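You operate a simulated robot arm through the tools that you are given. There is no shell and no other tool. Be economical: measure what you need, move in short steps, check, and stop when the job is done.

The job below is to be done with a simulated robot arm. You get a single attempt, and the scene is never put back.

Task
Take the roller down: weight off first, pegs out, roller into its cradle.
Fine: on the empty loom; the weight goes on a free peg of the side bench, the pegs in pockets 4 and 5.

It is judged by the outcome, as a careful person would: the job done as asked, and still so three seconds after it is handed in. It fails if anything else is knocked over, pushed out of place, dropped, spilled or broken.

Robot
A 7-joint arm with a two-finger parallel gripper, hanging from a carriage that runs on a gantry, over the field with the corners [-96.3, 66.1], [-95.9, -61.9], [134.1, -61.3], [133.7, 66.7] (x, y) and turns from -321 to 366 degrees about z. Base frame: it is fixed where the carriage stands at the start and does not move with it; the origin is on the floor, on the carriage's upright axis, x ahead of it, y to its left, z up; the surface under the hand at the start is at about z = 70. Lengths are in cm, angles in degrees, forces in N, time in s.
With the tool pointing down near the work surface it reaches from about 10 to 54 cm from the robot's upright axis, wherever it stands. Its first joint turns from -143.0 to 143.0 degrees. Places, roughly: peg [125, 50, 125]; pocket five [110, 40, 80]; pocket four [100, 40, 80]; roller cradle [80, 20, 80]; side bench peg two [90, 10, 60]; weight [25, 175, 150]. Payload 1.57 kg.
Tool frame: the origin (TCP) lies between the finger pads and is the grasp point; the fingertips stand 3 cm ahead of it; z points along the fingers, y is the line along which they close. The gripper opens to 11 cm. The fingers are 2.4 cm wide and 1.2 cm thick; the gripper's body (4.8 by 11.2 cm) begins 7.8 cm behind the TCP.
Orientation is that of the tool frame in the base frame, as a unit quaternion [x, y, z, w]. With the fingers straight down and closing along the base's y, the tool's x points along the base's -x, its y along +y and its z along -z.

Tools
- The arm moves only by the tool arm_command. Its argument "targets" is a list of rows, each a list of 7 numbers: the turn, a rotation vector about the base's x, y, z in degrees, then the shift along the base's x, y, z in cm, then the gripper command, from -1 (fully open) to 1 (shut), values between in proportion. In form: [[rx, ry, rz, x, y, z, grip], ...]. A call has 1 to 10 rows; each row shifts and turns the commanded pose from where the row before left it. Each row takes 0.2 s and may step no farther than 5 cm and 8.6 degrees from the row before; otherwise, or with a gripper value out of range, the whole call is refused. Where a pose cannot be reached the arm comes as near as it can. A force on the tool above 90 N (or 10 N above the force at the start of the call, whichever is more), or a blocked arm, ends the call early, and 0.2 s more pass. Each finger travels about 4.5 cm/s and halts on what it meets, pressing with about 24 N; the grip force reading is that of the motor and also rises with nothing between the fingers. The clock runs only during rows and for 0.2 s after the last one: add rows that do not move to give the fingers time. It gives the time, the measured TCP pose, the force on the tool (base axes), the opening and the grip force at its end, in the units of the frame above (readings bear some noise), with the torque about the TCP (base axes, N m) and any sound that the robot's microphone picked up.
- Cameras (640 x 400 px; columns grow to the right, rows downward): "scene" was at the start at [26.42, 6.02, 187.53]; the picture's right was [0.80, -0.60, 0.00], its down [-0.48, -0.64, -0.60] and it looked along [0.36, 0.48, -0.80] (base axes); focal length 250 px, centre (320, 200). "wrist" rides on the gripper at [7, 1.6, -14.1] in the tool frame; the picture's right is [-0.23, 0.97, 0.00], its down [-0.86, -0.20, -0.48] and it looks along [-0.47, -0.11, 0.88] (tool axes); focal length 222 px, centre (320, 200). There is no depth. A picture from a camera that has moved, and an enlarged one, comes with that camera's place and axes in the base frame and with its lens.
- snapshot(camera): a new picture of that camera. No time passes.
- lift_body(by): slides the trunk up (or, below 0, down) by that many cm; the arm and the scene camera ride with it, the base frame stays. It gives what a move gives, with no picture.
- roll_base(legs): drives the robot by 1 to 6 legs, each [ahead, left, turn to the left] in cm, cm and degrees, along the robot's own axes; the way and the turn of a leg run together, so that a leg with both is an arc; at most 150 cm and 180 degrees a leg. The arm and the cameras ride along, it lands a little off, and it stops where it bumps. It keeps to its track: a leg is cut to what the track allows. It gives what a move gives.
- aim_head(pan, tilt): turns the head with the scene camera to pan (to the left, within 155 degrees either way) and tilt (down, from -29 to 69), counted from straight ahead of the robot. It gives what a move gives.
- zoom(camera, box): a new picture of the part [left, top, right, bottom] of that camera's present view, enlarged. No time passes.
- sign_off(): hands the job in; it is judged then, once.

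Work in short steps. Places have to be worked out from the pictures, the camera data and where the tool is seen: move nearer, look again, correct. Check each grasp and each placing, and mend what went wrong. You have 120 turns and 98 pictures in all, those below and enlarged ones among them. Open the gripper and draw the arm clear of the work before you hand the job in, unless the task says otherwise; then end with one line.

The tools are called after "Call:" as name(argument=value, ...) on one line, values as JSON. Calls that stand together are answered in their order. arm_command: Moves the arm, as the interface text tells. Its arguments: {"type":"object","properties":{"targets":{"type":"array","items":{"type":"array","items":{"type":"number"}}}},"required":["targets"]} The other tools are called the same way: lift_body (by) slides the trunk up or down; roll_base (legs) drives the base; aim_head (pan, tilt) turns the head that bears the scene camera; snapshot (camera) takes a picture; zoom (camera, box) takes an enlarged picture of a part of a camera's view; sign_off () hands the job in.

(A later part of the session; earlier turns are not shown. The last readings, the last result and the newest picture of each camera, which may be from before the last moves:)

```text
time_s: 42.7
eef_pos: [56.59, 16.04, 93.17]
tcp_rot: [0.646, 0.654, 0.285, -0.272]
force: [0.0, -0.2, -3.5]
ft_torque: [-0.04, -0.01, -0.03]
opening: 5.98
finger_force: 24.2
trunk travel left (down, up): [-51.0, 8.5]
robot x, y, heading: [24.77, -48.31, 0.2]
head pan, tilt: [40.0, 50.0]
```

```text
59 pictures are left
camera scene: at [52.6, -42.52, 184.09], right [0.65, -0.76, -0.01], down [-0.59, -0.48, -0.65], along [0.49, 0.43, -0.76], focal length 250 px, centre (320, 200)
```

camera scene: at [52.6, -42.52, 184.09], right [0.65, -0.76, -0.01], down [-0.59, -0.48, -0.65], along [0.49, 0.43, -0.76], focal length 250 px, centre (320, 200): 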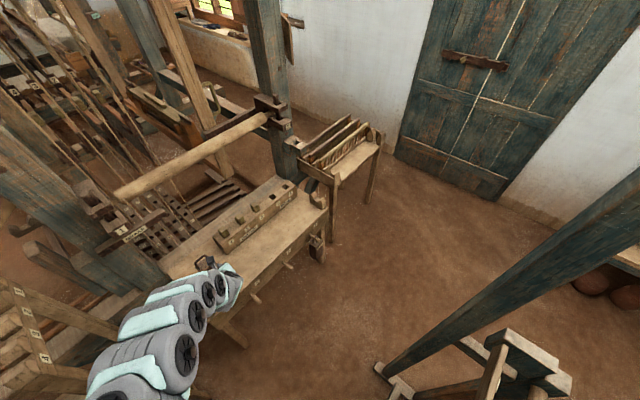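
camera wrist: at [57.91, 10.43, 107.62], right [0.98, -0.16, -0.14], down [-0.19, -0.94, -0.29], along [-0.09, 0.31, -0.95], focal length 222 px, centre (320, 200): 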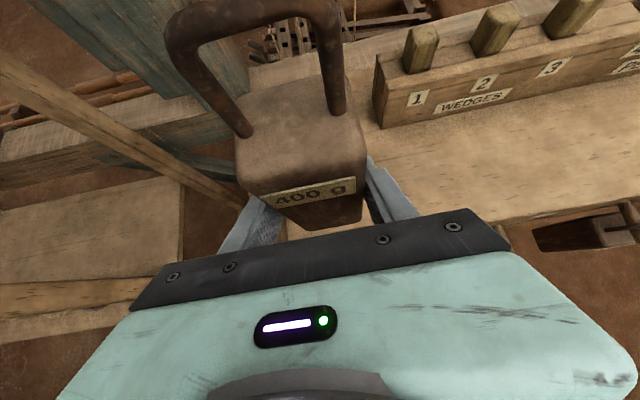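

The drive was blocked after 22 cm; something touches the arm. I look at the arm's near side before moving.

Call:
aim_head(pan=85, tilt=60)

Call:
snapshot(camera="scene")

Call:
aim_head(pan=140, tilt=55)

Call:
snapshot(camera="scene")

```text
time_s: 43.9
eef_pos: [56.52, 16.11, 93.09]
tcp_rot: [0.646, 0.654, 0.285, -0.272]
force: [0.6, 0.4, -4.0]
ft_torque: [-0.02, 0.01, 0.01]
opening: 5.99
finger_force: 24.1
trunk travel left (down, up): [-51.0, 8.5]
robot x, y, heading: [24.7, -48.47, 0.3]
head pan, tilt: [85.0, 60.0]
```

```text
58 pictures are left
camera scene: at [47.29, -40.83, 182.83], right [1.0, -0.09, 0.0], down [-0.07, -0.85, -0.51], along [0.04, 0.51, -0.86], focal length 250 px, centre (320, 200)
```

scene: 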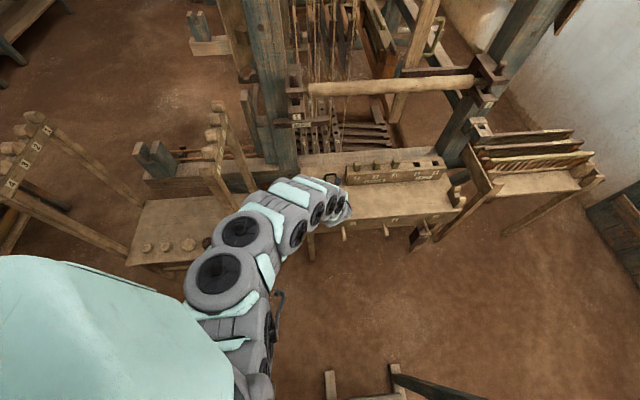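

```text
time_s: 45.1
eef_pos: [56.64, 16.14, 93.02]
tcp_rot: [0.646, 0.653, 0.286, -0.272]
force: [0.3, -0.1, -4.1]
ft_torque: [-0.05, -0.01, -0.02]
opening: 6.02
finger_force: 23.8
trunk travel left (down, up): [-51.0, 8.5]
robot x, y, heading: [24.68, -48.25, 0.3]
head pan, tilt: [140.0, 55.0]
```

```text
57 pictures are left
camera scene: at [41.19, -42.86, 183.38], right [0.64, 0.77, 0.01], down [0.63, -0.52, -0.58], along [-0.44, 0.38, -0.81], focal length 250 px, centre (320, 200)
```

scene: 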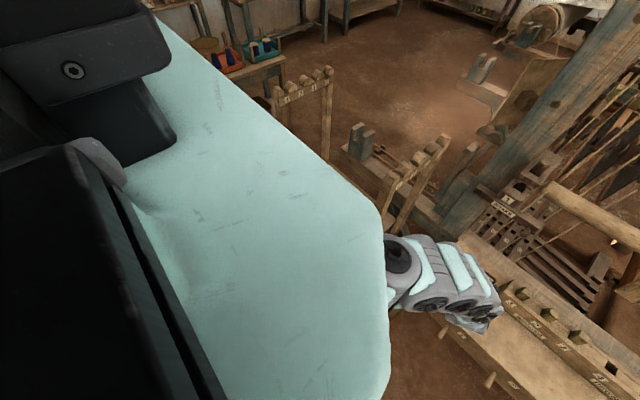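

No contact is visible on this side. I check the −y side of the robot.

Call:
aim_head(pan=-60, tilt=50)

Call:
snapshot(camera="scene")

Call:
aim_head(pan=110, tilt=69)

Call:
snapshot(camera="scene")

```text
time_s: 48.0
eef_pos: [56.63, 16.13, 93.06]
tcp_rot: [0.646, 0.654, 0.285, -0.272]
force: [0.6, -0.3, -3.5]
ft_torque: [-0.03, 0.02, 0.01]
opening: 6.01
finger_force: 23.7
trunk travel left (down, up): [-51.0, 8.5]
robot x, y, heading: [24.54, -48.54, 0.0]
head pan, tilt: [-60.0, 50.0]
```

```text
56 pictures are left
camera scene: at [50.59, -54.16, 183.81], right [-0.86, -0.5, -0.01], down [-0.39, 0.67, -0.63], along [0.32, -0.54, -0.78], focal length 250 px, centre (320, 200)
```

scene: 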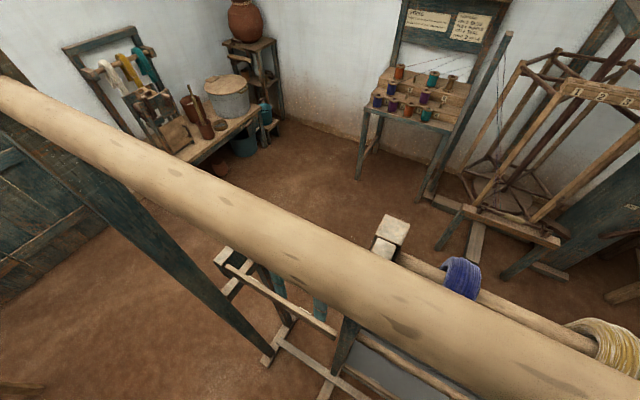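

```text
time_s: 50.6
eef_pos: [56.68, 16.16, 93.03]
tcp_rot: [0.646, 0.654, 0.286, -0.272]
force: [-0.8, 0.3, -3.9]
ft_torque: [-0.07, 0.01, -0.01]
opening: 5.99
finger_force: 24.1
trunk travel left (down, up): [-51.0, 8.5]
robot x, y, heading: [25.04, -48.53, 0.3]
head pan, tilt: [110.0, 68.8]
```

```text
55 pictures are left
camera scene: at [44.8, -42.22, 181.82], right [0.94, 0.34, 0.01], down [0.32, -0.87, -0.38], along [-0.12, 0.36, -0.93], focal length 250 px, centre (320, 200)
```

scene: 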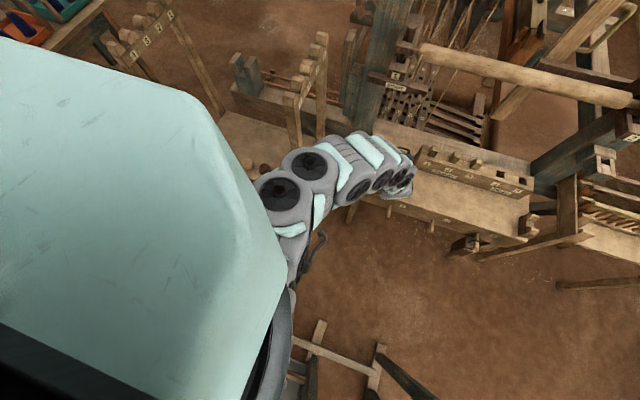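

A yarn pole on a rack just behind blocked the trunk at y≈−48. I back off to y≈−40, shift +x, and use the arm for the rest.

Call:
roll_base(legs=[[0, 9, 0], [15.5, 0, 0]])

Call:
arm_command(targets=[[0, 0, 0, 3.6, 0, 0, 1], [0, 0, 0, 3.6, 0, 0, 1], [0, 0, 0, 3.6, -1, 0, 1], [0, 0, 0, 3.6, -2, 0, 1], [0, 0, 0, 0, -3.5, -1, 1], [0, 0, 0, 0, -4, -1, 1], [0, 0, 0, 0, -4, -1, 1], [0, 0, 0, 0, -4, -1, 1], [0, 0, 0, 0, 0, 0, 1]])

Call:
snapshot(camera="wrist")

```text
time_s: 52.7
eef_pos: [71.91, 22.77, 91.9]
tcp_rot: [0.647, 0.656, 0.28, -0.267]
force: [-0.2, -0.1, -3.4]
ft_torque: [-0.03, 0.0, -0.02]
opening: 5.98
finger_force: 24.0
trunk travel left (down, up): [-51.0, 8.5]
robot x, y, heading: [40.33, -39.43, 0.4]
head pan, tilt: [110.0, 68.8]
```

```text
time_s: 54.7
eef_pos: [86.3, 4.34, 87.98]
tcp_rot: [0.648, 0.656, 0.28, -0.267]
force: [-0.3, -0.5, -3.8]
ft_torque: [-0.01, -0.02, -0.01]
opening: 6.01
finger_force: 24.2
trunk travel left (down, up): [-51.0, 8.5]
robot x, y, heading: [40.02, -39.45, 0.1]
head pan, tilt: [110.0, 68.8]
```

```text
54 pictures are left
camera wrist: at [87.72, -0.83, 102.91], right [0.98, -0.16, -0.14], down [-0.19, -0.94, -0.28], along [-0.09, 0.3, -0.95], focal length 222 px, centre (320, 200)
```

wrist: 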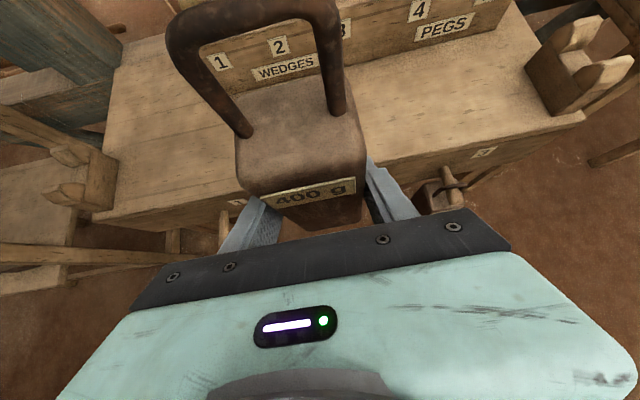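

Good. I move 5 cm further out and lower the trunk, keeping the weight in front of the peg tip.

Call:
arm_command(targets=[[0, 0, 0, 0.2, -2.5, -1, 1], [0, 0, 0, 0.2, -2.5, -1, 1], [0, 0, 0, 0, 0, 0, 1]])

Call:
lift_body(by=-26)

Call:
aim_head(pan=50, tilt=50)

Call:
snapshot(camera="scene")

Call:
snapshot(camera="wrist")

```text
time_s: 55.5
eef_pos: [86.95, -0.75, 85.9]
tcp_rot: [0.648, 0.656, 0.28, -0.266]
force: [0.2, -0.6, -4.3]
ft_torque: [-0.06, -0.03, 0.01]
opening: 5.98
finger_force: 23.8
trunk travel left (down, up): [-51.0, 8.5]
robot x, y, heading: [40.08, -39.3, 0.1]
head pan, tilt: [110.0, 68.8]
```

```text
time_s: 58.2
eef_pos: [86.83, -0.65, 60.05]
tcp_rot: [0.648, 0.656, 0.28, -0.267]
force: [0.4, 0.6, -3.8]
ft_torque: [-0.04, -0.01, -0.01]
opening: 5.99
finger_force: 23.8
trunk travel left (down, up): [-25.0, 34.5]
robot x, y, heading: [40.23, -39.79, 0.4]
head pan, tilt: [110.0, 68.8]
```

```text
time_s: 59.5
eef_pos: [86.72, -0.73, 60.0]
tcp_rot: [0.648, 0.657, 0.28, -0.267]
force: [0.3, -0.5, -3.1]
ft_torque: [-0.06, -0.01, 0.03]
opening: 5.98
finger_force: 24.2
trunk travel left (down, up): [-25.0, 34.5]
robot x, y, heading: [39.79, -39.42, 0.4]
head pan, tilt: [50.0, 50.0]
```

```text
53 pictures are left
camera scene: at [67.03, -33.42, 157.93], right [0.77, -0.64, 0.0], down [-0.49, -0.59, -0.64], along [0.41, 0.49, -0.77], focal length 250 px, centre (320, 200)
```

scene: 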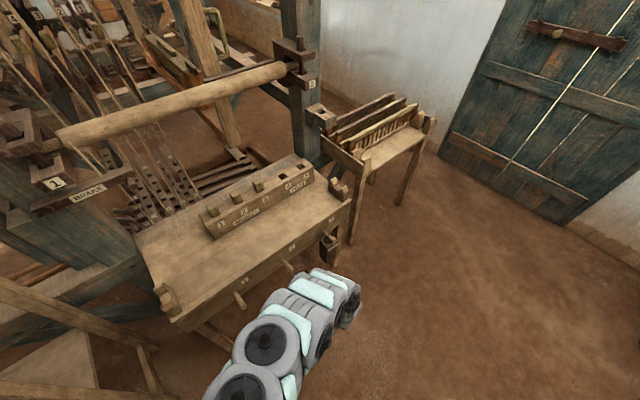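

```text
52 pictures are left
camera wrist: at [88.14, -5.81, 74.87], right [0.98, -0.16, -0.14], down [-0.19, -0.94, -0.28], along [-0.09, 0.3, -0.95], focal length 222 px, centre (320, 200)
```

wrist: 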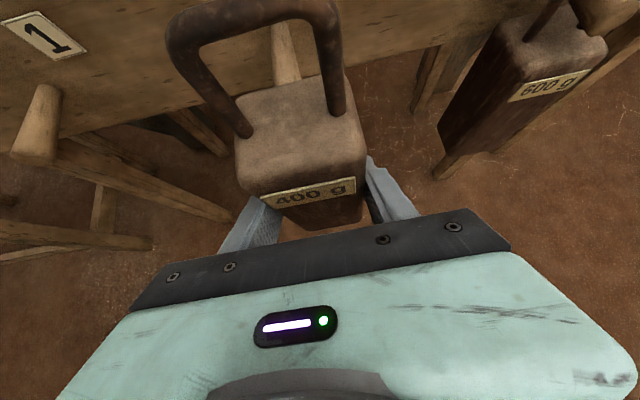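

Peg 2 shows through the bail: centre x≈86.1, z≈61.7. I lower to TCP z≈52.4 so the bail opening is level with it, and shift x −0.6.

Call:
arm_command(targets=[[0, 0, 0, -0.2, 0, -2.5, 1], [0, 0, 0, -0.2, 0, -2.5, 1], [0, 0, 0, -0.2, 0, -2.6, 1], [0, 0, 0, 0, 0, 0, 1]])

Call:
snapshot(camera="wrist")

```text
time_s: 60.5
eef_pos: [86.29, -0.7, 52.36]
tcp_rot: [0.648, 0.655, 0.281, -0.266]
force: [-0.5, 0.1, -3.3]
ft_torque: [-0.06, -0.02, -0.01]
opening: 6.01
finger_force: 24.2
trunk travel left (down, up): [-25.0, 34.5]
robot x, y, heading: [40.29, -39.16, 0.3]
head pan, tilt: [50.0, 50.0]
```

```text
51 pictures are left
camera wrist: at [87.61, -5.77, 67.28], right [0.98, -0.16, -0.14], down [-0.19, -0.94, -0.28], along [-0.09, 0.3, -0.95], focal length 222 px, centre (320, 200)
```

wrist: 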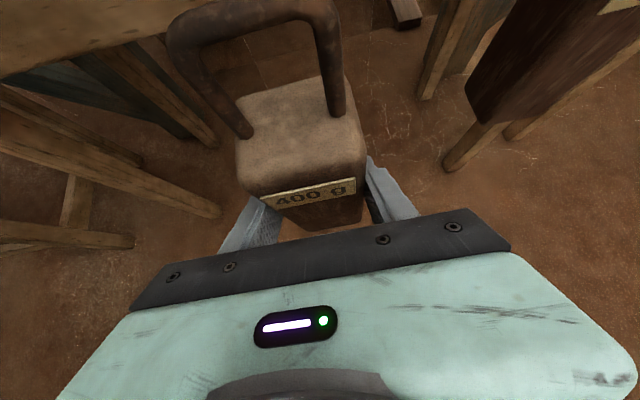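

Now advance toward the peg: 5.5 cm, then check.

Call:
arm_command(targets=[[0, 0, 0, 0, 2.0, 0, 1], [0, 0, 0, 0, 2.0, 0, 1], [0, 0, 0, 0, 1.5, 0, 1], [0, 0, 0, 0, 0, 0, 1]])

Call:
snapshot(camera="wrist")

```text
time_s: 61.5
eef_pos: [86.25, 4.52, 52.75]
tcp_rot: [0.648, 0.656, 0.28, -0.266]
force: [0.1, -0.1, -3.8]
ft_torque: [-0.05, -0.05, 0.0]
opening: 6.0
finger_force: 24.3
out of reach, approached as far as the arm can: row 3
trunk travel left (down, up): [-25.0, 34.5]
robot x, y, heading: [40.05, -39.18, 0.0]
head pan, tilt: [50.0, 50.0]
```

```text
50 pictures are left
camera wrist: at [87.58, -0.56, 67.62], right [0.98, -0.16, -0.14], down [-0.19, -0.94, -0.28], along [-0.09, 0.3, -0.95], focal length 222 px, centre (320, 200)
```

wrist: 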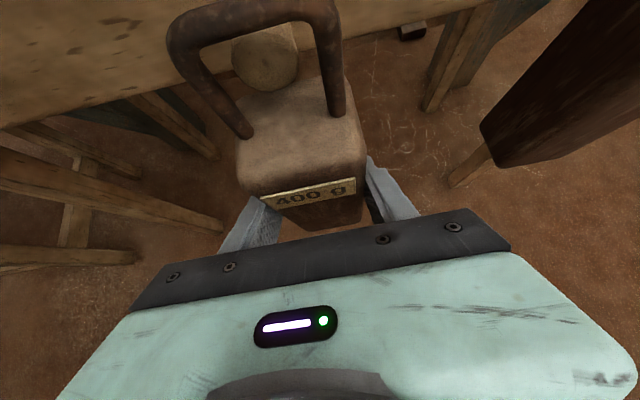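

Arm's reach is exhausted here. I retreat 4 cm, drive the base 8 cm closer and correct x by −0.35.

Call:
arm_command(targets=[[0, 0, 0, 0, -2.2, 0, 1], [0, 0, 0, -0.3, -2.2, -0.3, 1], [0, 0, 0, 0, -2.5, 0, 1], [0, 0, 0, 0, -2, 0, 1], [0, 0, 0, 0, 0, 0, 1]])

Call:
roll_base(legs=[[0, 8, 0]])

Call:
snapshot(camera="wrist")

```text
time_s: 62.7
eef_pos: [86.05, -4.39, 52.38]
tcp_rot: [0.648, 0.656, 0.281, -0.266]
force: [-0.7, 0.0, -4.1]
ft_torque: [-0.05, 0.0, 0.01]
opening: 6.0
finger_force: 23.8
trunk travel left (down, up): [-25.0, 34.5]
robot x, y, heading: [40.57, -39.33, 0.1]
head pan, tilt: [50.0, 50.0]
```

```text
time_s: 63.7
eef_pos: [86.06, 3.77, 52.47]
tcp_rot: [0.648, 0.656, 0.28, -0.267]
force: [-0.1, 0.7, -3.5]
ft_torque: [-0.07, 0.02, 0.0]
opening: 5.99
finger_force: 24.0
trunk travel left (down, up): [-25.0, 34.5]
robot x, y, heading: [40.24, -31.5, 0.5]
head pan, tilt: [50.0, 50.0]
```

```text
49 pictures are left
camera wrist: at [87.32, -1.38, 67.29], right [0.98, -0.15, -0.14], down [-0.19, -0.94, -0.28], along [-0.09, 0.3, -0.95], focal length 222 px, centre (320, 200)
```

wrist: 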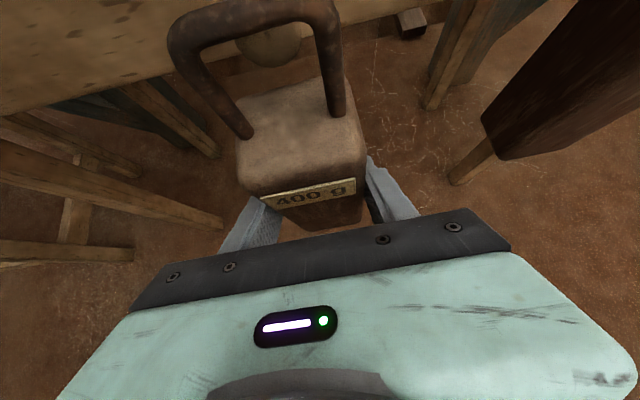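

Peg tip is framed by the bail. Advance 3 cm, check.

Call:
arm_command(targets=[[0, 0, 0, -0.25, 1, 0, 1], [0, 0, 0, 0, 1, 0, 1], [0, 0, 0, 0, 1, 0, 1], [0, 0, 0, 0, 0, 0, 1]])

Call:
snapshot(camera="wrist")

```text
time_s: 64.7
eef_pos: [85.8, 6.65, 52.36]
tcp_rot: [0.647, 0.657, 0.28, -0.267]
force: [0.6, -0.5, -4.1]
ft_torque: [-0.09, 0.01, 0.01]
opening: 6.01
finger_force: 24.6
trunk travel left (down, up): [-25.0, 34.5]
robot x, y, heading: [39.86, -31.66, 0.4]
head pan, tilt: [50.0, 50.0]
```

```text
48 pictures are left
camera wrist: at [87.07, 1.56, 67.27], right [0.98, -0.16, -0.14], down [-0.19, -0.94, -0.28], along [-0.09, 0.3, -0.95], focal length 222 px, centre (320, 200)
```

wrist: 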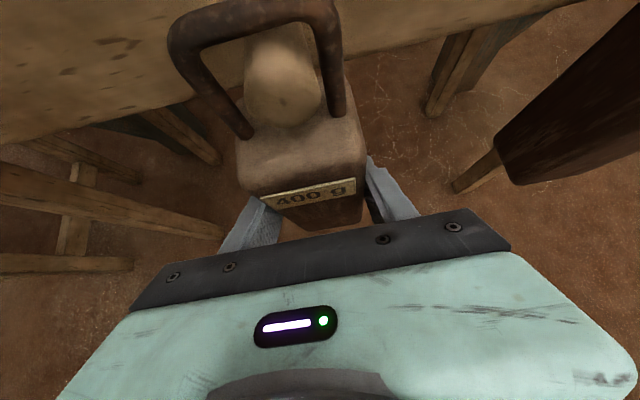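

The peg passes through the bail. I go 2.6 cm further on and lower gently until it hangs.

Call:
arm_command(targets=[[0, 0, 0, 0, 0.9, 0, 1], [0, 0, 0, 0, 0.9, 0, 1], [0, 0, 0, 0, 0.8, 0, 1], [0, 0, 0, 0, 0, -0.4, 1], [0, 0, 0, 0, 0, -0.4, 1], [0, 0, 0, 0, 0, 0, 1]])

Call:
snapshot(camera="wrist")

```text
time_s: 66.1
eef_pos: [85.79, 9.58, 51.71]
tcp_rot: [0.646, 0.657, 0.281, -0.269]
force: [-4.6, -1.2, 20.7]
ft_torque: [0.27, -0.53, 0.08]
opening: 6.0
finger_force: 24.1
trunk travel left (down, up): [-25.0, 34.5]
robot x, y, heading: [40.03, -31.79, 0.5]
head pan, tilt: [50.0, 50.0]
```

```text
47 pictures are left
camera wrist: at [87.08, 4.44, 66.63], right [0.98, -0.15, -0.14], down [-0.19, -0.94, -0.28], along [-0.09, 0.3, -0.95], focal length 222 px, centre (320, 200)
```

wrist: 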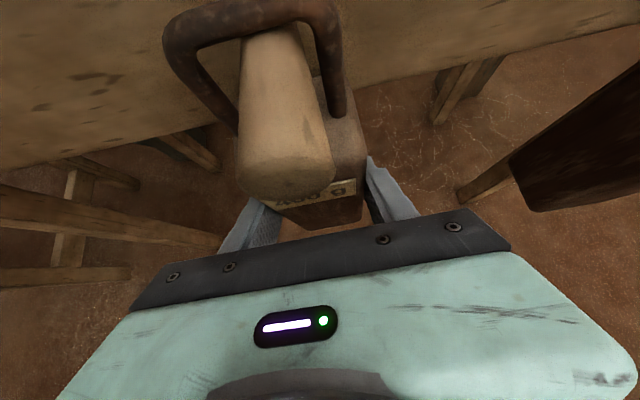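

The bail bears on the peg (+20 N). I ease up 0.3 cm and open.

Call:
arm_command(targets=[[0, 0, 0, 0, 0, 0.25, 1], [0, 0, 0, 0, 0, 0, 0.6], [0, 0, 0, 0, 0, 0, 0], [0, 0, 0, 0, 0, 0, -0.6], [0, 0, 0, 0, 0, 0, -0.75], [0, 0, 0, 0, 0, 0, -0.75]])

Call:
snapshot(camera="wrist")

```text
time_s: 67.5
eef_pos: [85.71, 9.27, 51.94]
tcp_rot: [0.647, 0.657, 0.28, -0.268]
force: [-0.5, -0.3, 0.1]
ft_torque: [-0.01, -0.02, -0.02]
opening: 9.61
finger_force: 0.1
trunk travel left (down, up): [-25.0, 34.5]
robot x, y, heading: [39.94, -31.44, 0.3]
head pan, tilt: [50.0, 50.0]
```

```text
46 pictures are left
camera wrist: at [87.07, 4.17, 66.73], right [0.98, -0.16, -0.14], down [-0.19, -0.94, -0.28], along [-0.09, 0.3, -0.95], focal length 222 px, centre (320, 200)
```

wrist: 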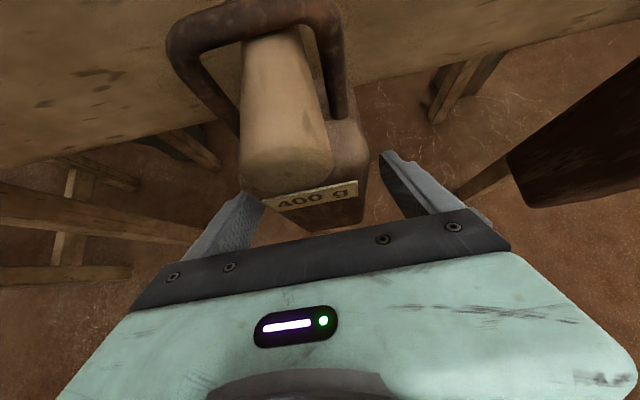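

Weight hangs on peg 2. I withdraw along the tool axis and confirm.

Call:
arm_command(targets=[[0, 0, 0, 0, -2, 1.5, -0.75], [0, 0, 0, 0, -2.5, 2, -0.75], [0, 0, 0, 0, -2.5, 2, -0.75], [0, 0, 0, 0, -2.5, 2, -0.75], [0, 0, 0, 0, 0, 0, -0.75]])

Call:
lift_body(by=25)

Call:
snapshot(camera="wrist")

```text
time_s: 68.7
eef_pos: [85.91, -0.14, 59.38]
tcp_rot: [0.648, 0.657, 0.28, -0.266]
force: [0.0, -0.6, 0.4]
ft_torque: [0.01, -0.03, -0.02]
opening: 9.64
finger_force: 0.0
trunk travel left (down, up): [-25.0, 34.5]
robot x, y, heading: [39.85, -31.4, 0.6]
head pan, tilt: [50.0, 50.0]
```

```text
time_s: 71.3
eef_pos: [85.84, -0.23, 84.41]
tcp_rot: [0.647, 0.657, 0.279, -0.268]
force: [0.1, -0.5, -0.4]
ft_torque: [-0.05, 0.01, -0.04]
opening: 9.64
finger_force: 0.1
trunk travel left (down, up): [-50.0, 9.5]
robot x, y, heading: [40.25, -31.63, 0.2]
head pan, tilt: [50.0, 50.0]
```

```text
45 pictures are left
camera wrist: at [87.09, -5.32, 99.27], right [0.98, -0.16, -0.14], down [-0.19, -0.94, -0.28], along [-0.09, 0.3, -0.95], focal length 222 px, centre (320, 200)
```

wrist: 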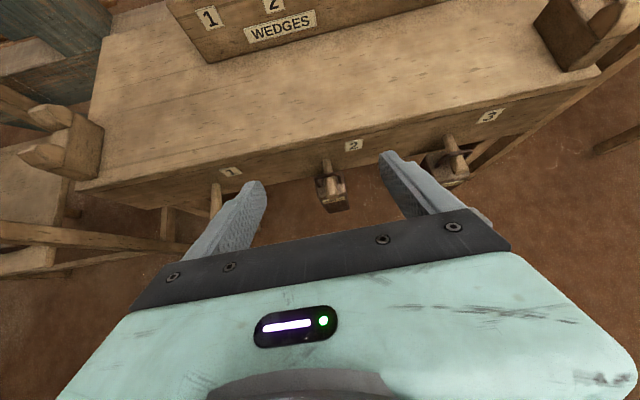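

The 400 g weight is on peg 2. Next the roller pegs: I reposition the base and raise the hand for a close view of the right bracket.

Call:
roll_base(legs=[[5, 19.5, 0]])

Call:
arm_command(targets=[[0, 0, 0, 2.4, 0.5, 4.1, -0.75], [0, 0, 0, 2.4, 0.5, 4.1, -0.75], [0, 0, 0, 2.4, 0.5, 4.1, -0.75], [0, 0, 0, 2.4, 0.5, 4.1, -0.75], [0, 0, 0, 2.4, 0.5, 4.1, -0.75], [0, 0, 0, 2.4, 0.5, 4.1, -0.75], [0, 0, 0, 2.4, 0.5, 4.1, -0.75], [0, 0, 0, 2.4, 0.5, 4.1, -0.75], [0, 0, 0, 2.4, 0.5, 4.1, -0.75], [0, 0, 0, 2.4, 0.5, 4.1, -0.75]])

Call:
snapshot(camera="wrist")

Call:
snapshot(camera="scene")

```text
time_s: 72.9
eef_pos: [90.54, 19.29, 84.34]
tcp_rot: [0.647, 0.657, 0.28, -0.267]
force: [0.2, -0.9, -0.1]
ft_torque: [0.0, 0.01, 0.01]
opening: 9.65
finger_force: 0.1
trunk travel left (down, up): [-50.0, 9.5]
robot x, y, heading: [45.09, -12.35, 0.3]
head pan, tilt: [50.0, 50.0]
```

```text
time_s: 75.1
eef_pos: [115.09, 25.17, 123.66]
tcp_rot: [0.647, 0.657, 0.279, -0.267]
force: [0.2, 0.0, -0.6]
ft_torque: [0.04, -0.03, -0.02]
opening: 9.64
finger_force: 0.2
out of reach, approached as far as the arm can: row 4, 5, 7
trunk travel left (down, up): [-50.0, 9.5]
robot x, y, heading: [45.4, -11.92, 0.2]
head pan, tilt: [50.0, 50.0]
```

```text
44 pictures are left
camera wrist: at [116.48, 20.14, 138.45], right [0.98, -0.15, -0.14], down [-0.19, -0.94, -0.28], along [-0.09, 0.3, -0.95], focal length 222 px, centre (320, 200)
```

wrist: 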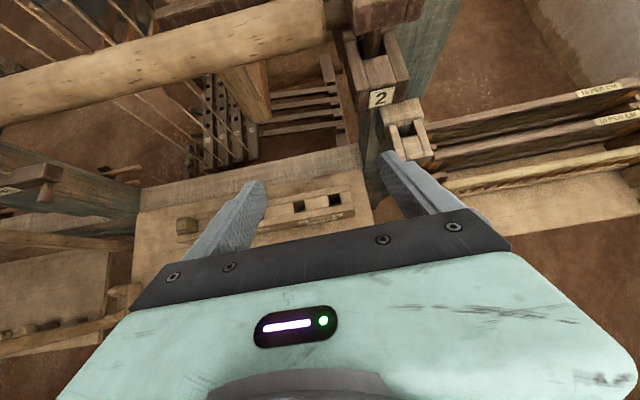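

```text
43 pictures are left
camera scene: at [71.86, -5.86, 182.93], right [0.77, -0.64, 0.0], down [-0.49, -0.59, -0.64], along [0.41, 0.49, -0.77], focal length 250 px, centre (320, 200)
```

scene: 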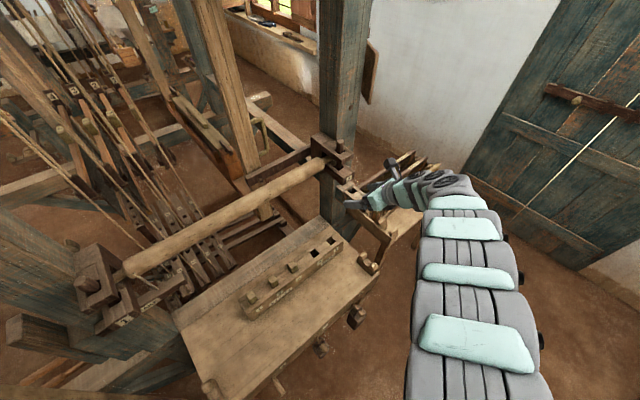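

Both brackets are visible; zoom each.

Call:
zoom(camera="scene", box=[270, 110, 400, 220])

Call:
zoom(camera="scene", box=[50, 220, 180, 330])

Call:
zoom(camera="wrist", box=[300, 0, 440, 110])

```text
3.64 times, centred on (335, 165) of scene
camera zoom: at [71.86, -5.86, 182.93], right [0.77, -0.64, 0.0], down [-0.49, -0.59, -0.64], along [0.41, 0.49, -0.77], focal length 908 px, centre (266, 327)
```

zoom: 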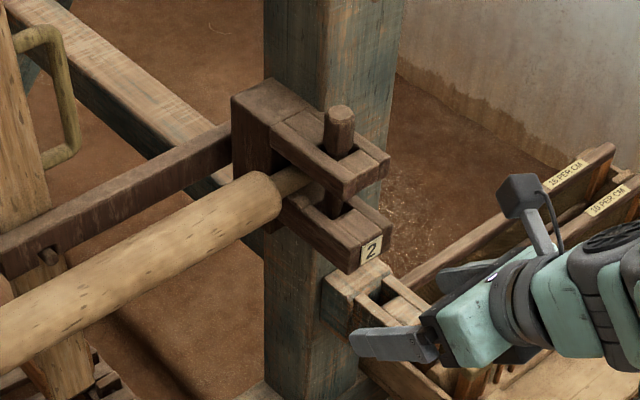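

```text
3.64 times, centred on (115, 275) of scene
camera zoom: at [71.86, -5.86, 182.93], right [0.77, -0.64, 0.0], down [-0.49, -0.59, -0.64], along [0.41, 0.49, -0.77], focal length 908 px, centre (1066, -73)
```

zoom: 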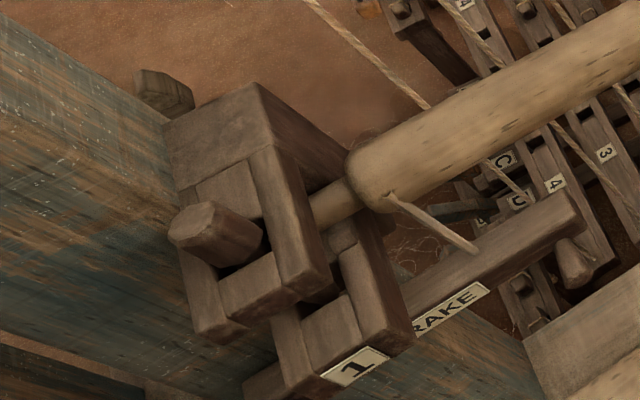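

```text
3.64 times, centred on (370, 55) of wrist
camera zoom: at [116.48, 20.14, 138.45], right [0.98, -0.15, -0.14], down [-0.19, -0.94, -0.28], along [-0.09, 0.3, -0.95], focal length 808 px, centre (138, 727)
```

zoom: 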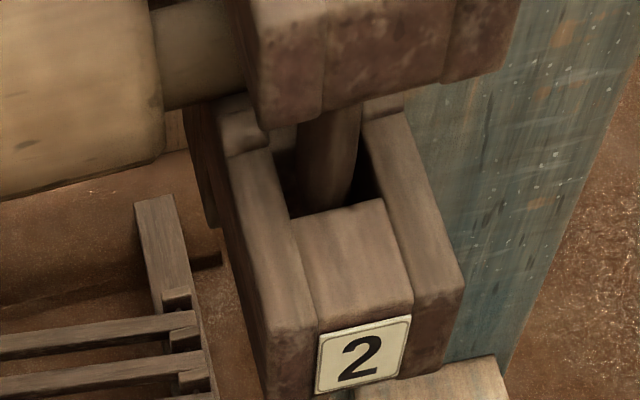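

Geometry is clear: the right peg is at (124, 45.2), head z 123.5–128.3. The left one is at (44.5, 45.2). The journals lie in a −y-open gap behind the pegs. I go to a pre-grasp for the right peg.

Call:
arm_command(targets=[[0, 0, 0, 2, 2, 2, -0.5], [0, 0, 0, 2, 2.5, 2, -0.5], [0, 0, 0, 2, 2.5, 2, -0.5], [0, 0, 0, 2, 3, 2, -0.5], [0, 0, 0, 0.9, 2.8, 1.3, -0.5], [0, 0, 0, 0, 0, 0, -0.5]])

Call:
snapshot(camera="wrist")

```text
time_s: 76.5
eef_pos: [121.21, 32.5, 129.72]
tcp_rot: [0.647, 0.657, 0.279, -0.267]
force: [0.4, -1.4, 0.0]
ft_torque: [-0.01, -0.01, 0.01]
opening: 8.24
finger_force: 0.1
out of reach, approached as far as the arm can: row 4, 5
trunk travel left (down, up): [-50.0, 9.5]
robot x, y, heading: [45.03, -11.91, 0.3]
head pan, tilt: [50.0, 50.0]
```

```text
39 pictures are left
camera wrist: at [122.53, 27.46, 144.6], right [0.98, -0.15, -0.14], down [-0.19, -0.94, -0.28], along [-0.09, 0.3, -0.95], focal length 222 px, centre (320, 200)
```

wrist: 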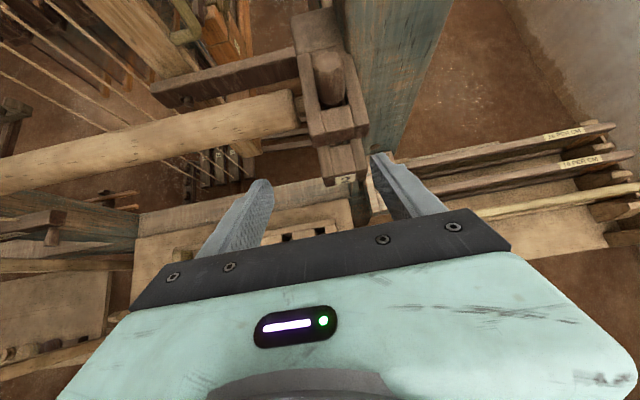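

The wrist can't bend that far with the arm coming from −x. I reposition the axis to roughly −y of the bracket: back off, drive +x, and turn 25° left.

Call:
roll_base(legs=[[0, -28, 0], [38, 0, 0], [0, 0, 25]])

Call:
arm_command(targets=[[0, 0, -8, -2, 0, 0.5, -0.5], [0, 0, -8, -2, 0, 0.5, -0.5], [0, 0, -8.5, -2, 0, 0.5, -0.5], [0, 0, 0, -1, 0, 0.5, -0.5], [0, 0, 0, 0, 0, 0, -0.5]])

Call:
snapshot(camera="wrist")

```text
time_s: 81.7
eef_pos: [133.81, 32.39, 129.82]
tcp_rot: [0.493, 0.779, 0.217, -0.32]
force: [0.0, 0.4, 0.1]
ft_torque: [-0.03, -0.02, 0.0]
opening: 8.24
finger_force: 0.0
trunk travel left (down, up): [-50.0, 9.5]
robot x, y, heading: [82.84, -40.19, 24.8]
head pan, tilt: [50.0, 50.0]
```

```text
time_s: 82.9
eef_pos: [128.02, 33.94, 131.82]
tcp_rot: [0.648, 0.658, 0.278, -0.266]
force: [-0.5, -0.1, -0.6]
ft_torque: [0.02, -0.03, 0.01]
opening: 8.26
finger_force: 0.1
out of reach, approached as far as the arm can: row 3, 4
trunk travel left (down, up): [-50.0, 9.5]
robot x, y, heading: [83.12, -39.71, 24.9]
head pan, tilt: [50.0, 50.0]
```

```text
38 pictures are left
camera wrist: at [129.34, 28.86, 146.64], right [0.98, -0.15, -0.14], down [-0.19, -0.94, -0.28], along [-0.09, 0.3, -0.95], focal length 222 px, centre (320, 200)
```

wrist: 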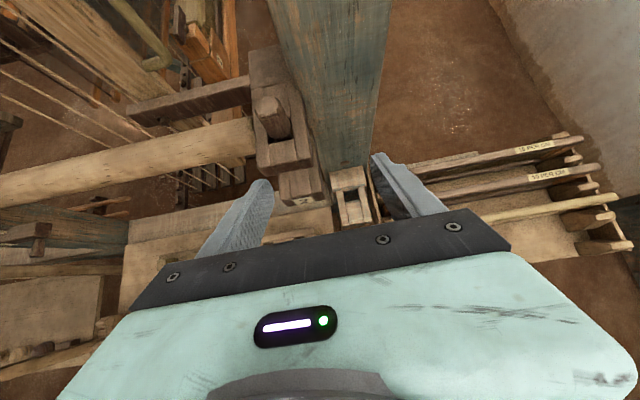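

Peg head refined to (123.9, 45.8, 128.3). I move to the pre-grasp just behind and above it.

Call:
arm_command(targets=[[0, 0, 0, -1.4, 2, 0.5, -0.5], [0, 0, 0, -1.4, 2, 0.4, -0.5], [0, 0, 0, -1.3, 1.5, 0.3, -0.5], [0, 0, 0, 0, 0, 0, -0.5]])

Call:
snapshot(camera="wrist")

```text
time_s: 83.9
eef_pos: [123.77, 39.49, 132.92]
tcp_rot: [0.647, 0.657, 0.281, -0.267]
force: [-0.4, 0.5, -0.3]
ft_torque: [0.0, -0.01, -0.02]
opening: 8.26
finger_force: 0.0
trunk travel left (down, up): [-50.0, 9.5]
robot x, y, heading: [82.82, -39.66, 24.6]
head pan, tilt: [50.0, 50.0]
```

```text
37 pictures are left
camera wrist: at [125.1, 34.33, 147.79], right [0.98, -0.15, -0.14], down [-0.19, -0.94, -0.28], along [-0.09, 0.3, -0.95], focal length 222 px, centre (320, 200)
```

wrist: 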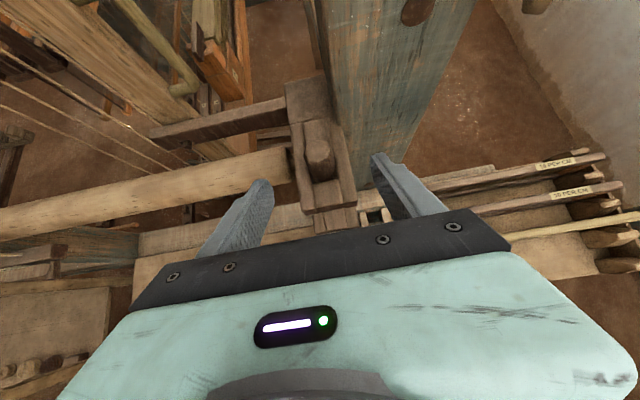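

Aligned (head at x≈123.8, y≈45.4). I go down around the head and close.

Call:
arm_command(targets=[[0, 0, 0, 0, 1.7, -1.9, -0.5], [0, 0, 0, 0, 1.7, -1.9, -0.5], [0, 0, 0, 0, 1.5, -1.8, -0.5], [0, 0, 0, 0, 0, 0, 0.2], [0, 0, 0, 0, 0, 0, 1], [0, 0, 0, 0, 0, 0, 1], [0, 0, 0, 0, 0, 0, 1], [0, 0, 0, 0, 0, 0, 1]])

Call:
snapshot(camera="wrist")

```text
time_s: 85.7
eef_pos: [123.81, 44.33, 127.22]
tcp_rot: [0.648, 0.657, 0.279, -0.266]
force: [2.4, 7.0, -10.8]
ft_torque: [-0.03, -0.24, -0.2]
opening: 6.36
finger_force: 45.2
trunk travel left (down, up): [-50.0, 9.5]
robot x, y, heading: [82.64, -39.89, 24.6]
head pan, tilt: [50.0, 50.0]
```

```text
36 pictures are left
camera wrist: at [125.08, 39.22, 142.14], right [0.98, -0.15, -0.14], down [-0.19, -0.94, -0.28], along [-0.09, 0.3, -0.95], focal length 222 px, centre (320, 200)
```

wrist: 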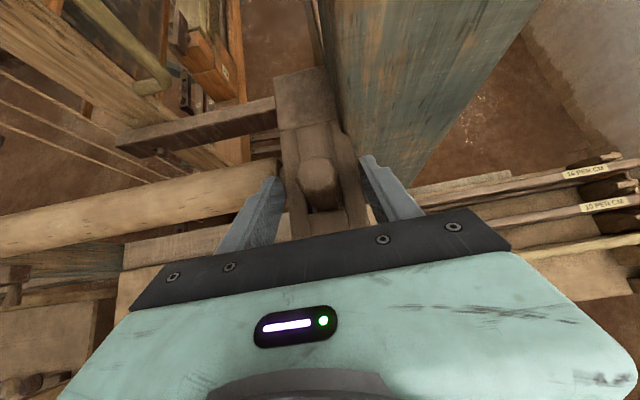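

The fingers have closed on the jaw frame (6.4 cm wide), not on the narrower peg. I open, raise 2 cm and retry with just the tips on the head.

Call:
arm_command(targets=[[0, 0, 0, 0, 0, 0, -0.3], [0, 0, 0, 0, 0, 0, -0.5], [0, 0, 0, 0, -0.4, 1.2, -0.5], [0, 0, 0, 0, -0.2, 1.0, -0.5], [0, 0, 0, 0, 0, 0, 0.2], [0, 0, 0, 0, 0, 0, 1], [0, 0, 0, 0, 0, 0, 1], [0, 0, 0, 0, 0, 0, 1], [0, 0, 0, 0, 0, 0, 1]])

Call:
snapshot(camera="wrist")

```text
time_s: 87.7
eef_pos: [123.64, 43.82, 129.46]
tcp_rot: [0.648, 0.657, 0.28, -0.267]
force: [-0.7, -0.5, 2.5]
ft_torque: [0.02, 0.11, 0.03]
opening: 3.01
finger_force: 23.8
trunk travel left (down, up): [-50.0, 9.5]
robot x, y, heading: [82.89, -39.9, 24.8]
head pan, tilt: [50.0, 50.0]
```

```text
35 pictures are left
camera wrist: at [125.11, 38.6, 144.45], right [0.98, -0.15, -0.14], down [-0.19, -0.94, -0.28], along [-0.09, 0.3, -0.95], focal length 222 px, centre (320, 200)
```

wrist: 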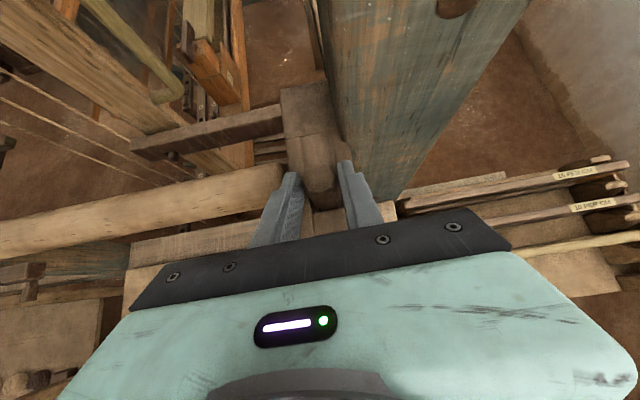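

Gripped the peg (3.0 cm). I pull up 3 cm and check force.

Call:
arm_command(targets=[[0, 0, 0, 0, 0, 1, 1], [0, 0, 0, 0, 0, 1, 1], [0, 0, 0, 0, 0, 1, 1], [0, 0, 0, 0, 0, 0, 1]])

Call:
snapshot(camera="wrist")

```text
time_s: 88.7
eef_pos: [123.85, 43.63, 132.5]
tcp_rot: [0.647, 0.657, 0.28, -0.267]
force: [0.3, 0.4, -0.2]
ft_torque: [0.01, -0.03, 0.0]
opening: 3.03
finger_force: 23.7
trunk travel left (down, up): [-50.0, 9.5]
robot x, y, heading: [82.68, -39.72, 24.9]
head pan, tilt: [50.0, 50.0]
```

```text
34 pictures are left
camera wrist: at [125.13, 38.54, 147.41], right [0.98, -0.15, -0.14], down [-0.19, -0.94, -0.28], along [-0.09, 0.3, -0.95], focal length 222 px, centre (320, 200)
```

wrist: 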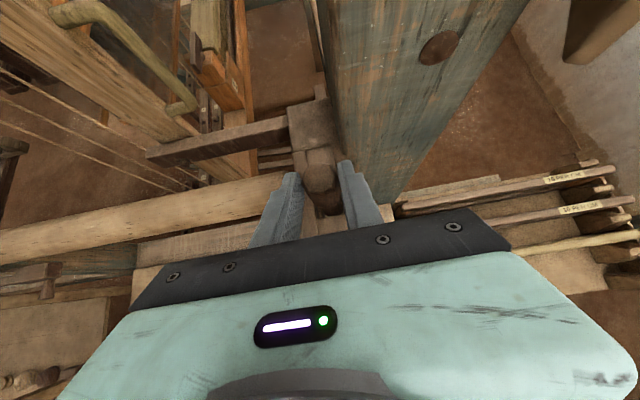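

The peg comes up. I continue with the trunk (9 cm) and then the arm (6 cm).

Call:
lift_body(by=9)

Call:
arm_command(targets=[[0, 0, 0, 0, 0, 2, 1], [0, 0, 0, 0, 0, 2, 1], [0, 0, 0, 0, 0, 2, 1], [0, 0, 0, 0, 0, 0, 1]])

Call:
aim_head(pan=20, tilt=30)

Call:
snapshot(camera="scene")

```text
time_s: 90.0
eef_pos: [123.75, 43.62, 141.54]
tcp_rot: [0.647, 0.657, 0.28, -0.268]
force: [-0.1, 0.7, -0.9]
ft_torque: [0.01, 0.01, 0.0]
opening: 2.99
finger_force: 23.9
trunk travel left (down, up): [-59.0, 0.5]
robot x, y, heading: [82.93, -39.42, 24.8]
head pan, tilt: [50.0, 50.0]
```

```text
time_s: 91.0
eef_pos: [123.83, 43.57, 147.55]
tcp_rot: [0.648, 0.656, 0.281, -0.266]
force: [0.0, 0.1, 0.0]
ft_torque: [0.0, 0.01, 0.0]
opening: 2.99
finger_force: 23.9
trunk travel left (down, up): [-59.0, 0.5]
robot x, y, heading: [82.81, -39.82, 25.0]
head pan, tilt: [50.0, 50.0]
```

```text
time_s: 91.9
eef_pos: [123.87, 43.7, 147.56]
tcp_rot: [0.647, 0.657, 0.28, -0.267]
force: [0.5, -1.1, 0.2]
ft_torque: [-0.03, 0.0, 0.01]
opening: 2.99
finger_force: 24.9
trunk travel left (down, up): [-59.0, 0.5]
robot x, y, heading: [83.06, -39.88, 24.5]
head pan, tilt: [20.0, 30.0]
```

```text
33 pictures are left
camera scene: at [109.2, -24.05, 194.89], right [0.71, -0.71, 0.0], down [-0.35, -0.35, -0.87], along [0.61, 0.61, -0.5], focal length 250 px, centre (320, 200)
```

scene: 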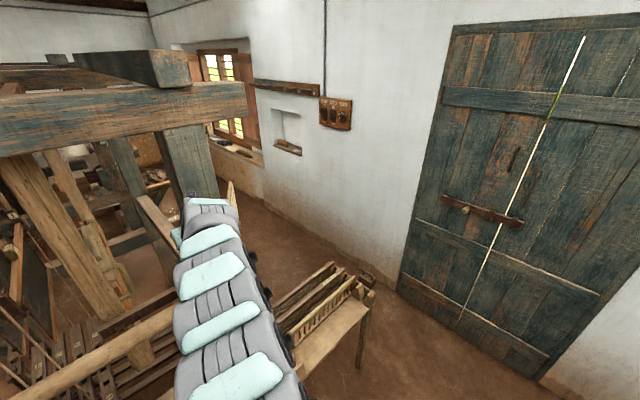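

The arm hides the hand. I check with the wrist camera whether the peg has cleared the jaw.

Call:
zoom(camera="wrist", box=[220, 90, 420, 240])

```text
2.67 times, centred on (320, 165) of wrist
camera zoom: at [125.17, 38.54, 162.41], right [0.98, -0.15, -0.14], down [-0.19, -0.94, -0.28], along [-0.09, 0.3, -0.95], focal length 592 px, centre (320, 293)
```

zoom: 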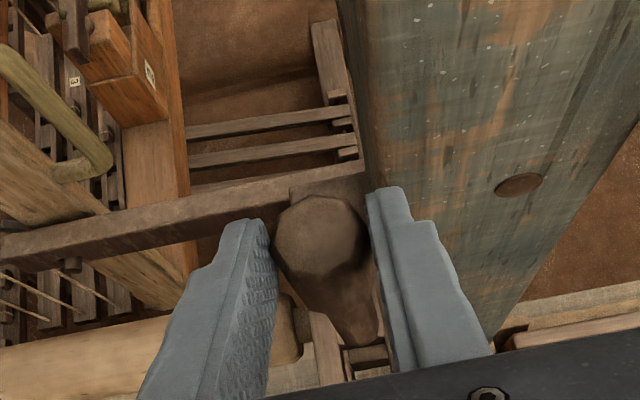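

Peg 2 is clear of the jaw (its bottom is ≈133). Pocket 5 from two views: (114.75, 37.5), top z≈80. I shift the base, then lower the trunk in front of the roller.

Call:
roll_base(legs=[[-9.5, 1.1, 0]])

Call:
lift_body(by=-22)

Call:
arm_command(targets=[[0, 0, 0, 0, -1, -3, 1], [0, 0, 0, 0, -1, -3, 1], [0, 0, 0, 0, -1, -3, 1], [0, 0, 0, 0, -1, -3, 1], [0, 0, 0, 0, -1, -3, 1], [0, 0, 0, 0, 0, 0, 1]])

Call:
snapshot(camera="wrist")

```text
time_s: 93.0
eef_pos: [114.97, 40.82, 147.5]
tcp_rot: [0.648, 0.656, 0.28, -0.266]
force: [-0.9, 0.1, -0.1]
ft_torque: [0.0, 0.0, 0.0]
opening: 3.02
finger_force: 24.1
trunk travel left (down, up): [-59.0, 0.5]
robot x, y, heading: [73.79, -42.64, 24.7]
head pan, tilt: [20.0, 30.0]
```

```text
time_s: 95.6
eef_pos: [114.74, 40.65, 146.08]
tcp_rot: [0.648, 0.658, 0.277, -0.266]
force: [-0.1, -0.2, -0.8]
ft_torque: [0.01, 0.0, 0.02]
opening: 3.01
finger_force: 23.8
trunk travel left (down, up): [-57.6, 1.9]
robot x, y, heading: [73.68, -42.61, 24.8]
head pan, tilt: [20.0, 30.0]
stopped: the arm was blocked; the commanded pose is now the measured one
```

```text
time_s: 97.0
eef_pos: [114.91, 35.55, 131.09]
tcp_rot: [0.649, 0.657, 0.279, -0.265]
force: [-0.4, 0.5, 0.1]
ft_torque: [0.01, -0.03, 0.01]
opening: 3.02
finger_force: 23.5
trunk travel left (down, up): [-57.6, 1.9]
robot x, y, heading: [74.09, -42.92, 24.7]
head pan, tilt: [20.0, 30.0]
```

```text
31 pictures are left
camera wrist: at [116.16, 30.43, 145.93], right [0.98, -0.16, -0.14], down [-0.19, -0.94, -0.28], along [-0.09, 0.3, -0.95], focal length 222 px, centre (320, 200)
```

wrist: 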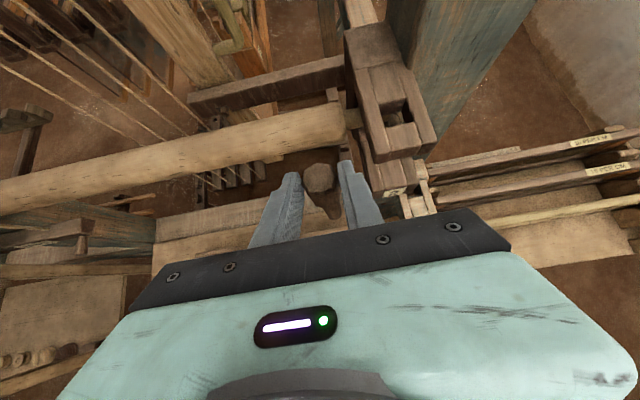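

The trunk stopped after 1.4 cm, probably against the yarn pole behind. I lower with the arm instead, pull back 6 cm, then move the base away from the pole.

Call:
arm_command(targets=[[0, 0, 0, 0, -1, -3.2, 1], [0, 0, 0, 0, -1, -3.2, 1], [0, 0, 0, 0, -1, -3.2, 1], [0, 0, 0, 0, -1, -3.2, 1], [0, 0, 0, 0, -1, -3.2, 1], [0, 0, 0, 0, -1, -3, 1], [0, 0, 0, 0, 0, 0, 1]])

Call:
aim_head(pan=-85, tilt=40)

Call:
snapshot(camera="scene")

```text
time_s: 98.6
eef_pos: [114.71, 29.57, 112.1]
tcp_rot: [0.648, 0.656, 0.279, -0.266]
force: [0.1, 0.1, -1.0]
ft_torque: [0.0, 0.0, -0.02]
opening: 3.01
finger_force: 24.2
trunk travel left (down, up): [-57.6, 1.9]
robot x, y, heading: [73.98, -42.69, 25.0]
head pan, tilt: [20.0, 30.0]
```

```text
time_s: 100.4
eef_pos: [114.67, 29.49, 112.19]
tcp_rot: [0.648, 0.657, 0.278, -0.266]
force: [0.0, 0.2, 0.0]
ft_torque: [-0.02, 0.0, -0.01]
opening: 3.02
finger_force: 24.1
trunk travel left (down, up): [-57.6, 1.9]
robot x, y, heading: [73.99, -42.27, 24.7]
head pan, tilt: [-85.0, 40.0]
```

```text
30 pictures are left
camera scene: at [98.05, -40.74, 192.1], right [-0.87, -0.5, 0.0], down [-0.32, 0.56, -0.77], along [0.38, -0.67, -0.64], focal length 250 px, centre (320, 200)
```

scene: 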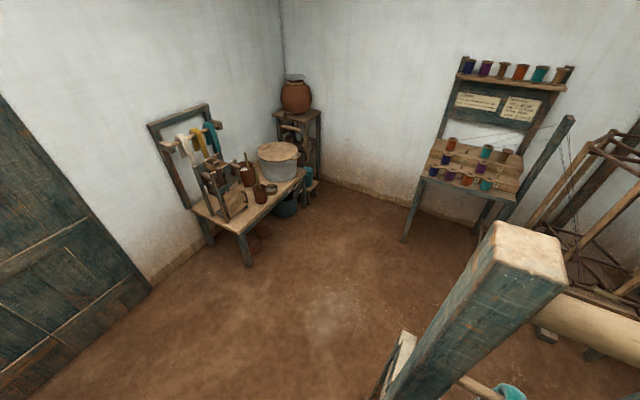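

The rack post at about (90, −60) is right behind the trunk. I move the base 8 cm toward +y, away from it.

Call:
roll_base(legs=[[3.4, 7.2, 0]])

Call:
lift_body(by=-9)

Call:
zoom(camera="wrist", box=[160, 80, 480, 280])

Call:
aim_head(pan=75, tilt=55)

Call:
snapshot(camera="scene")

```text
time_s: 101.5
eef_pos: [114.89, 37.83, 112.25]
tcp_rot: [0.647, 0.657, 0.28, -0.267]
force: [0.2, 0.4, -0.3]
ft_torque: [0.01, -0.03, 0.02]
opening: 3.02
finger_force: 24.4
trunk travel left (down, up): [-57.6, 1.9]
robot x, y, heading: [74.12, -34.75, 24.8]
head pan, tilt: [-85.0, 40.0]
```

```text
time_s: 102.7
eef_pos: [114.96, 37.77, 103.22]
tcp_rot: [0.647, 0.657, 0.28, -0.268]
force: [0.9, -0.5, -0.3]
ft_torque: [-0.03, -0.01, 0.0]
opening: 3.01
finger_force: 24.4
trunk travel left (down, up): [-48.6, 10.9]
robot x, y, heading: [74.32, -34.56, 24.8]
head pan, tilt: [-85.0, 40.0]
```

```text
2.00 times, centred on (320, 180) of wrist
camera zoom: at [116.27, 32.64, 118.15], right [0.98, -0.15, -0.14], down [-0.19, -0.94, -0.28], along [-0.09, 0.3, -0.95], focal length 444 px, centre (320, 240)
```

zoom: 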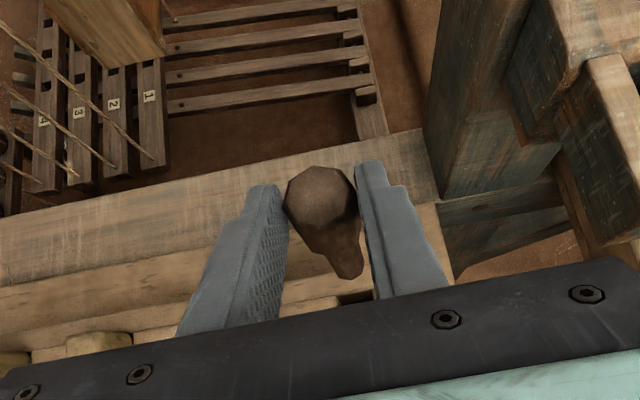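

```text
time_s: 105.2
eef_pos: [114.89, 37.7, 103.36]
tcp_rot: [0.647, 0.657, 0.279, -0.267]
force: [0.5, 0.1, -0.2]
ft_torque: [0.02, 0.0, 0.01]
opening: 3.02
finger_force: 24.2
trunk travel left (down, up): [-48.6, 10.9]
robot x, y, heading: [74.27, -34.84, 24.8]
head pan, tilt: [75.0, 55.0]
```

```text
28 pictures are left
camera scene: at [92.72, -18.26, 180.96], right [0.99, 0.17, 0.0], down [0.14, -0.81, -0.57], along [-0.1, 0.57, -0.82], focal length 250 px, centre (320, 200)
```

scene: 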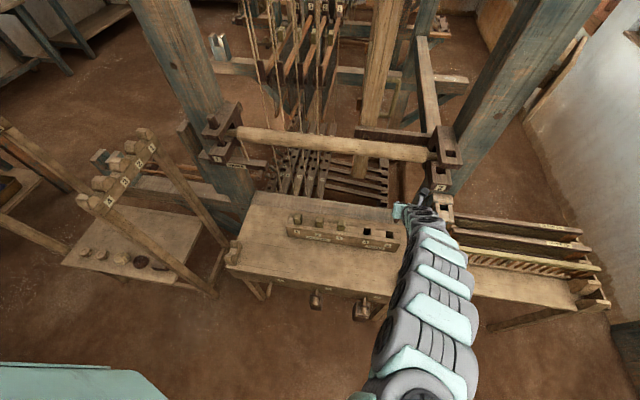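

Peg is 14 cm long and hangs vertically; pocket 5 shows just below. I zoom the scene view on the pockets to fix their centres.

Call:
zoom(camera="scene", box=[340, 180, 440, 250])

```text
5.71 times, centred on (390, 215) of scene
camera zoom: at [92.72, -18.26, 180.96], right [0.99, 0.17, 0.0], down [0.14, -0.81, -0.57], along [-0.1, 0.57, -0.82], focal length 1427 px, centre (-80, 114)
```

zoom: 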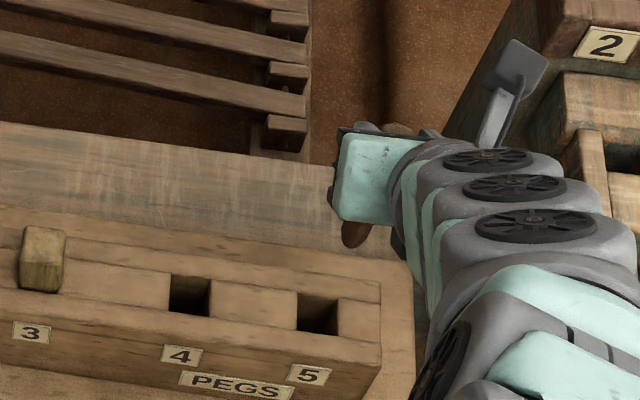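

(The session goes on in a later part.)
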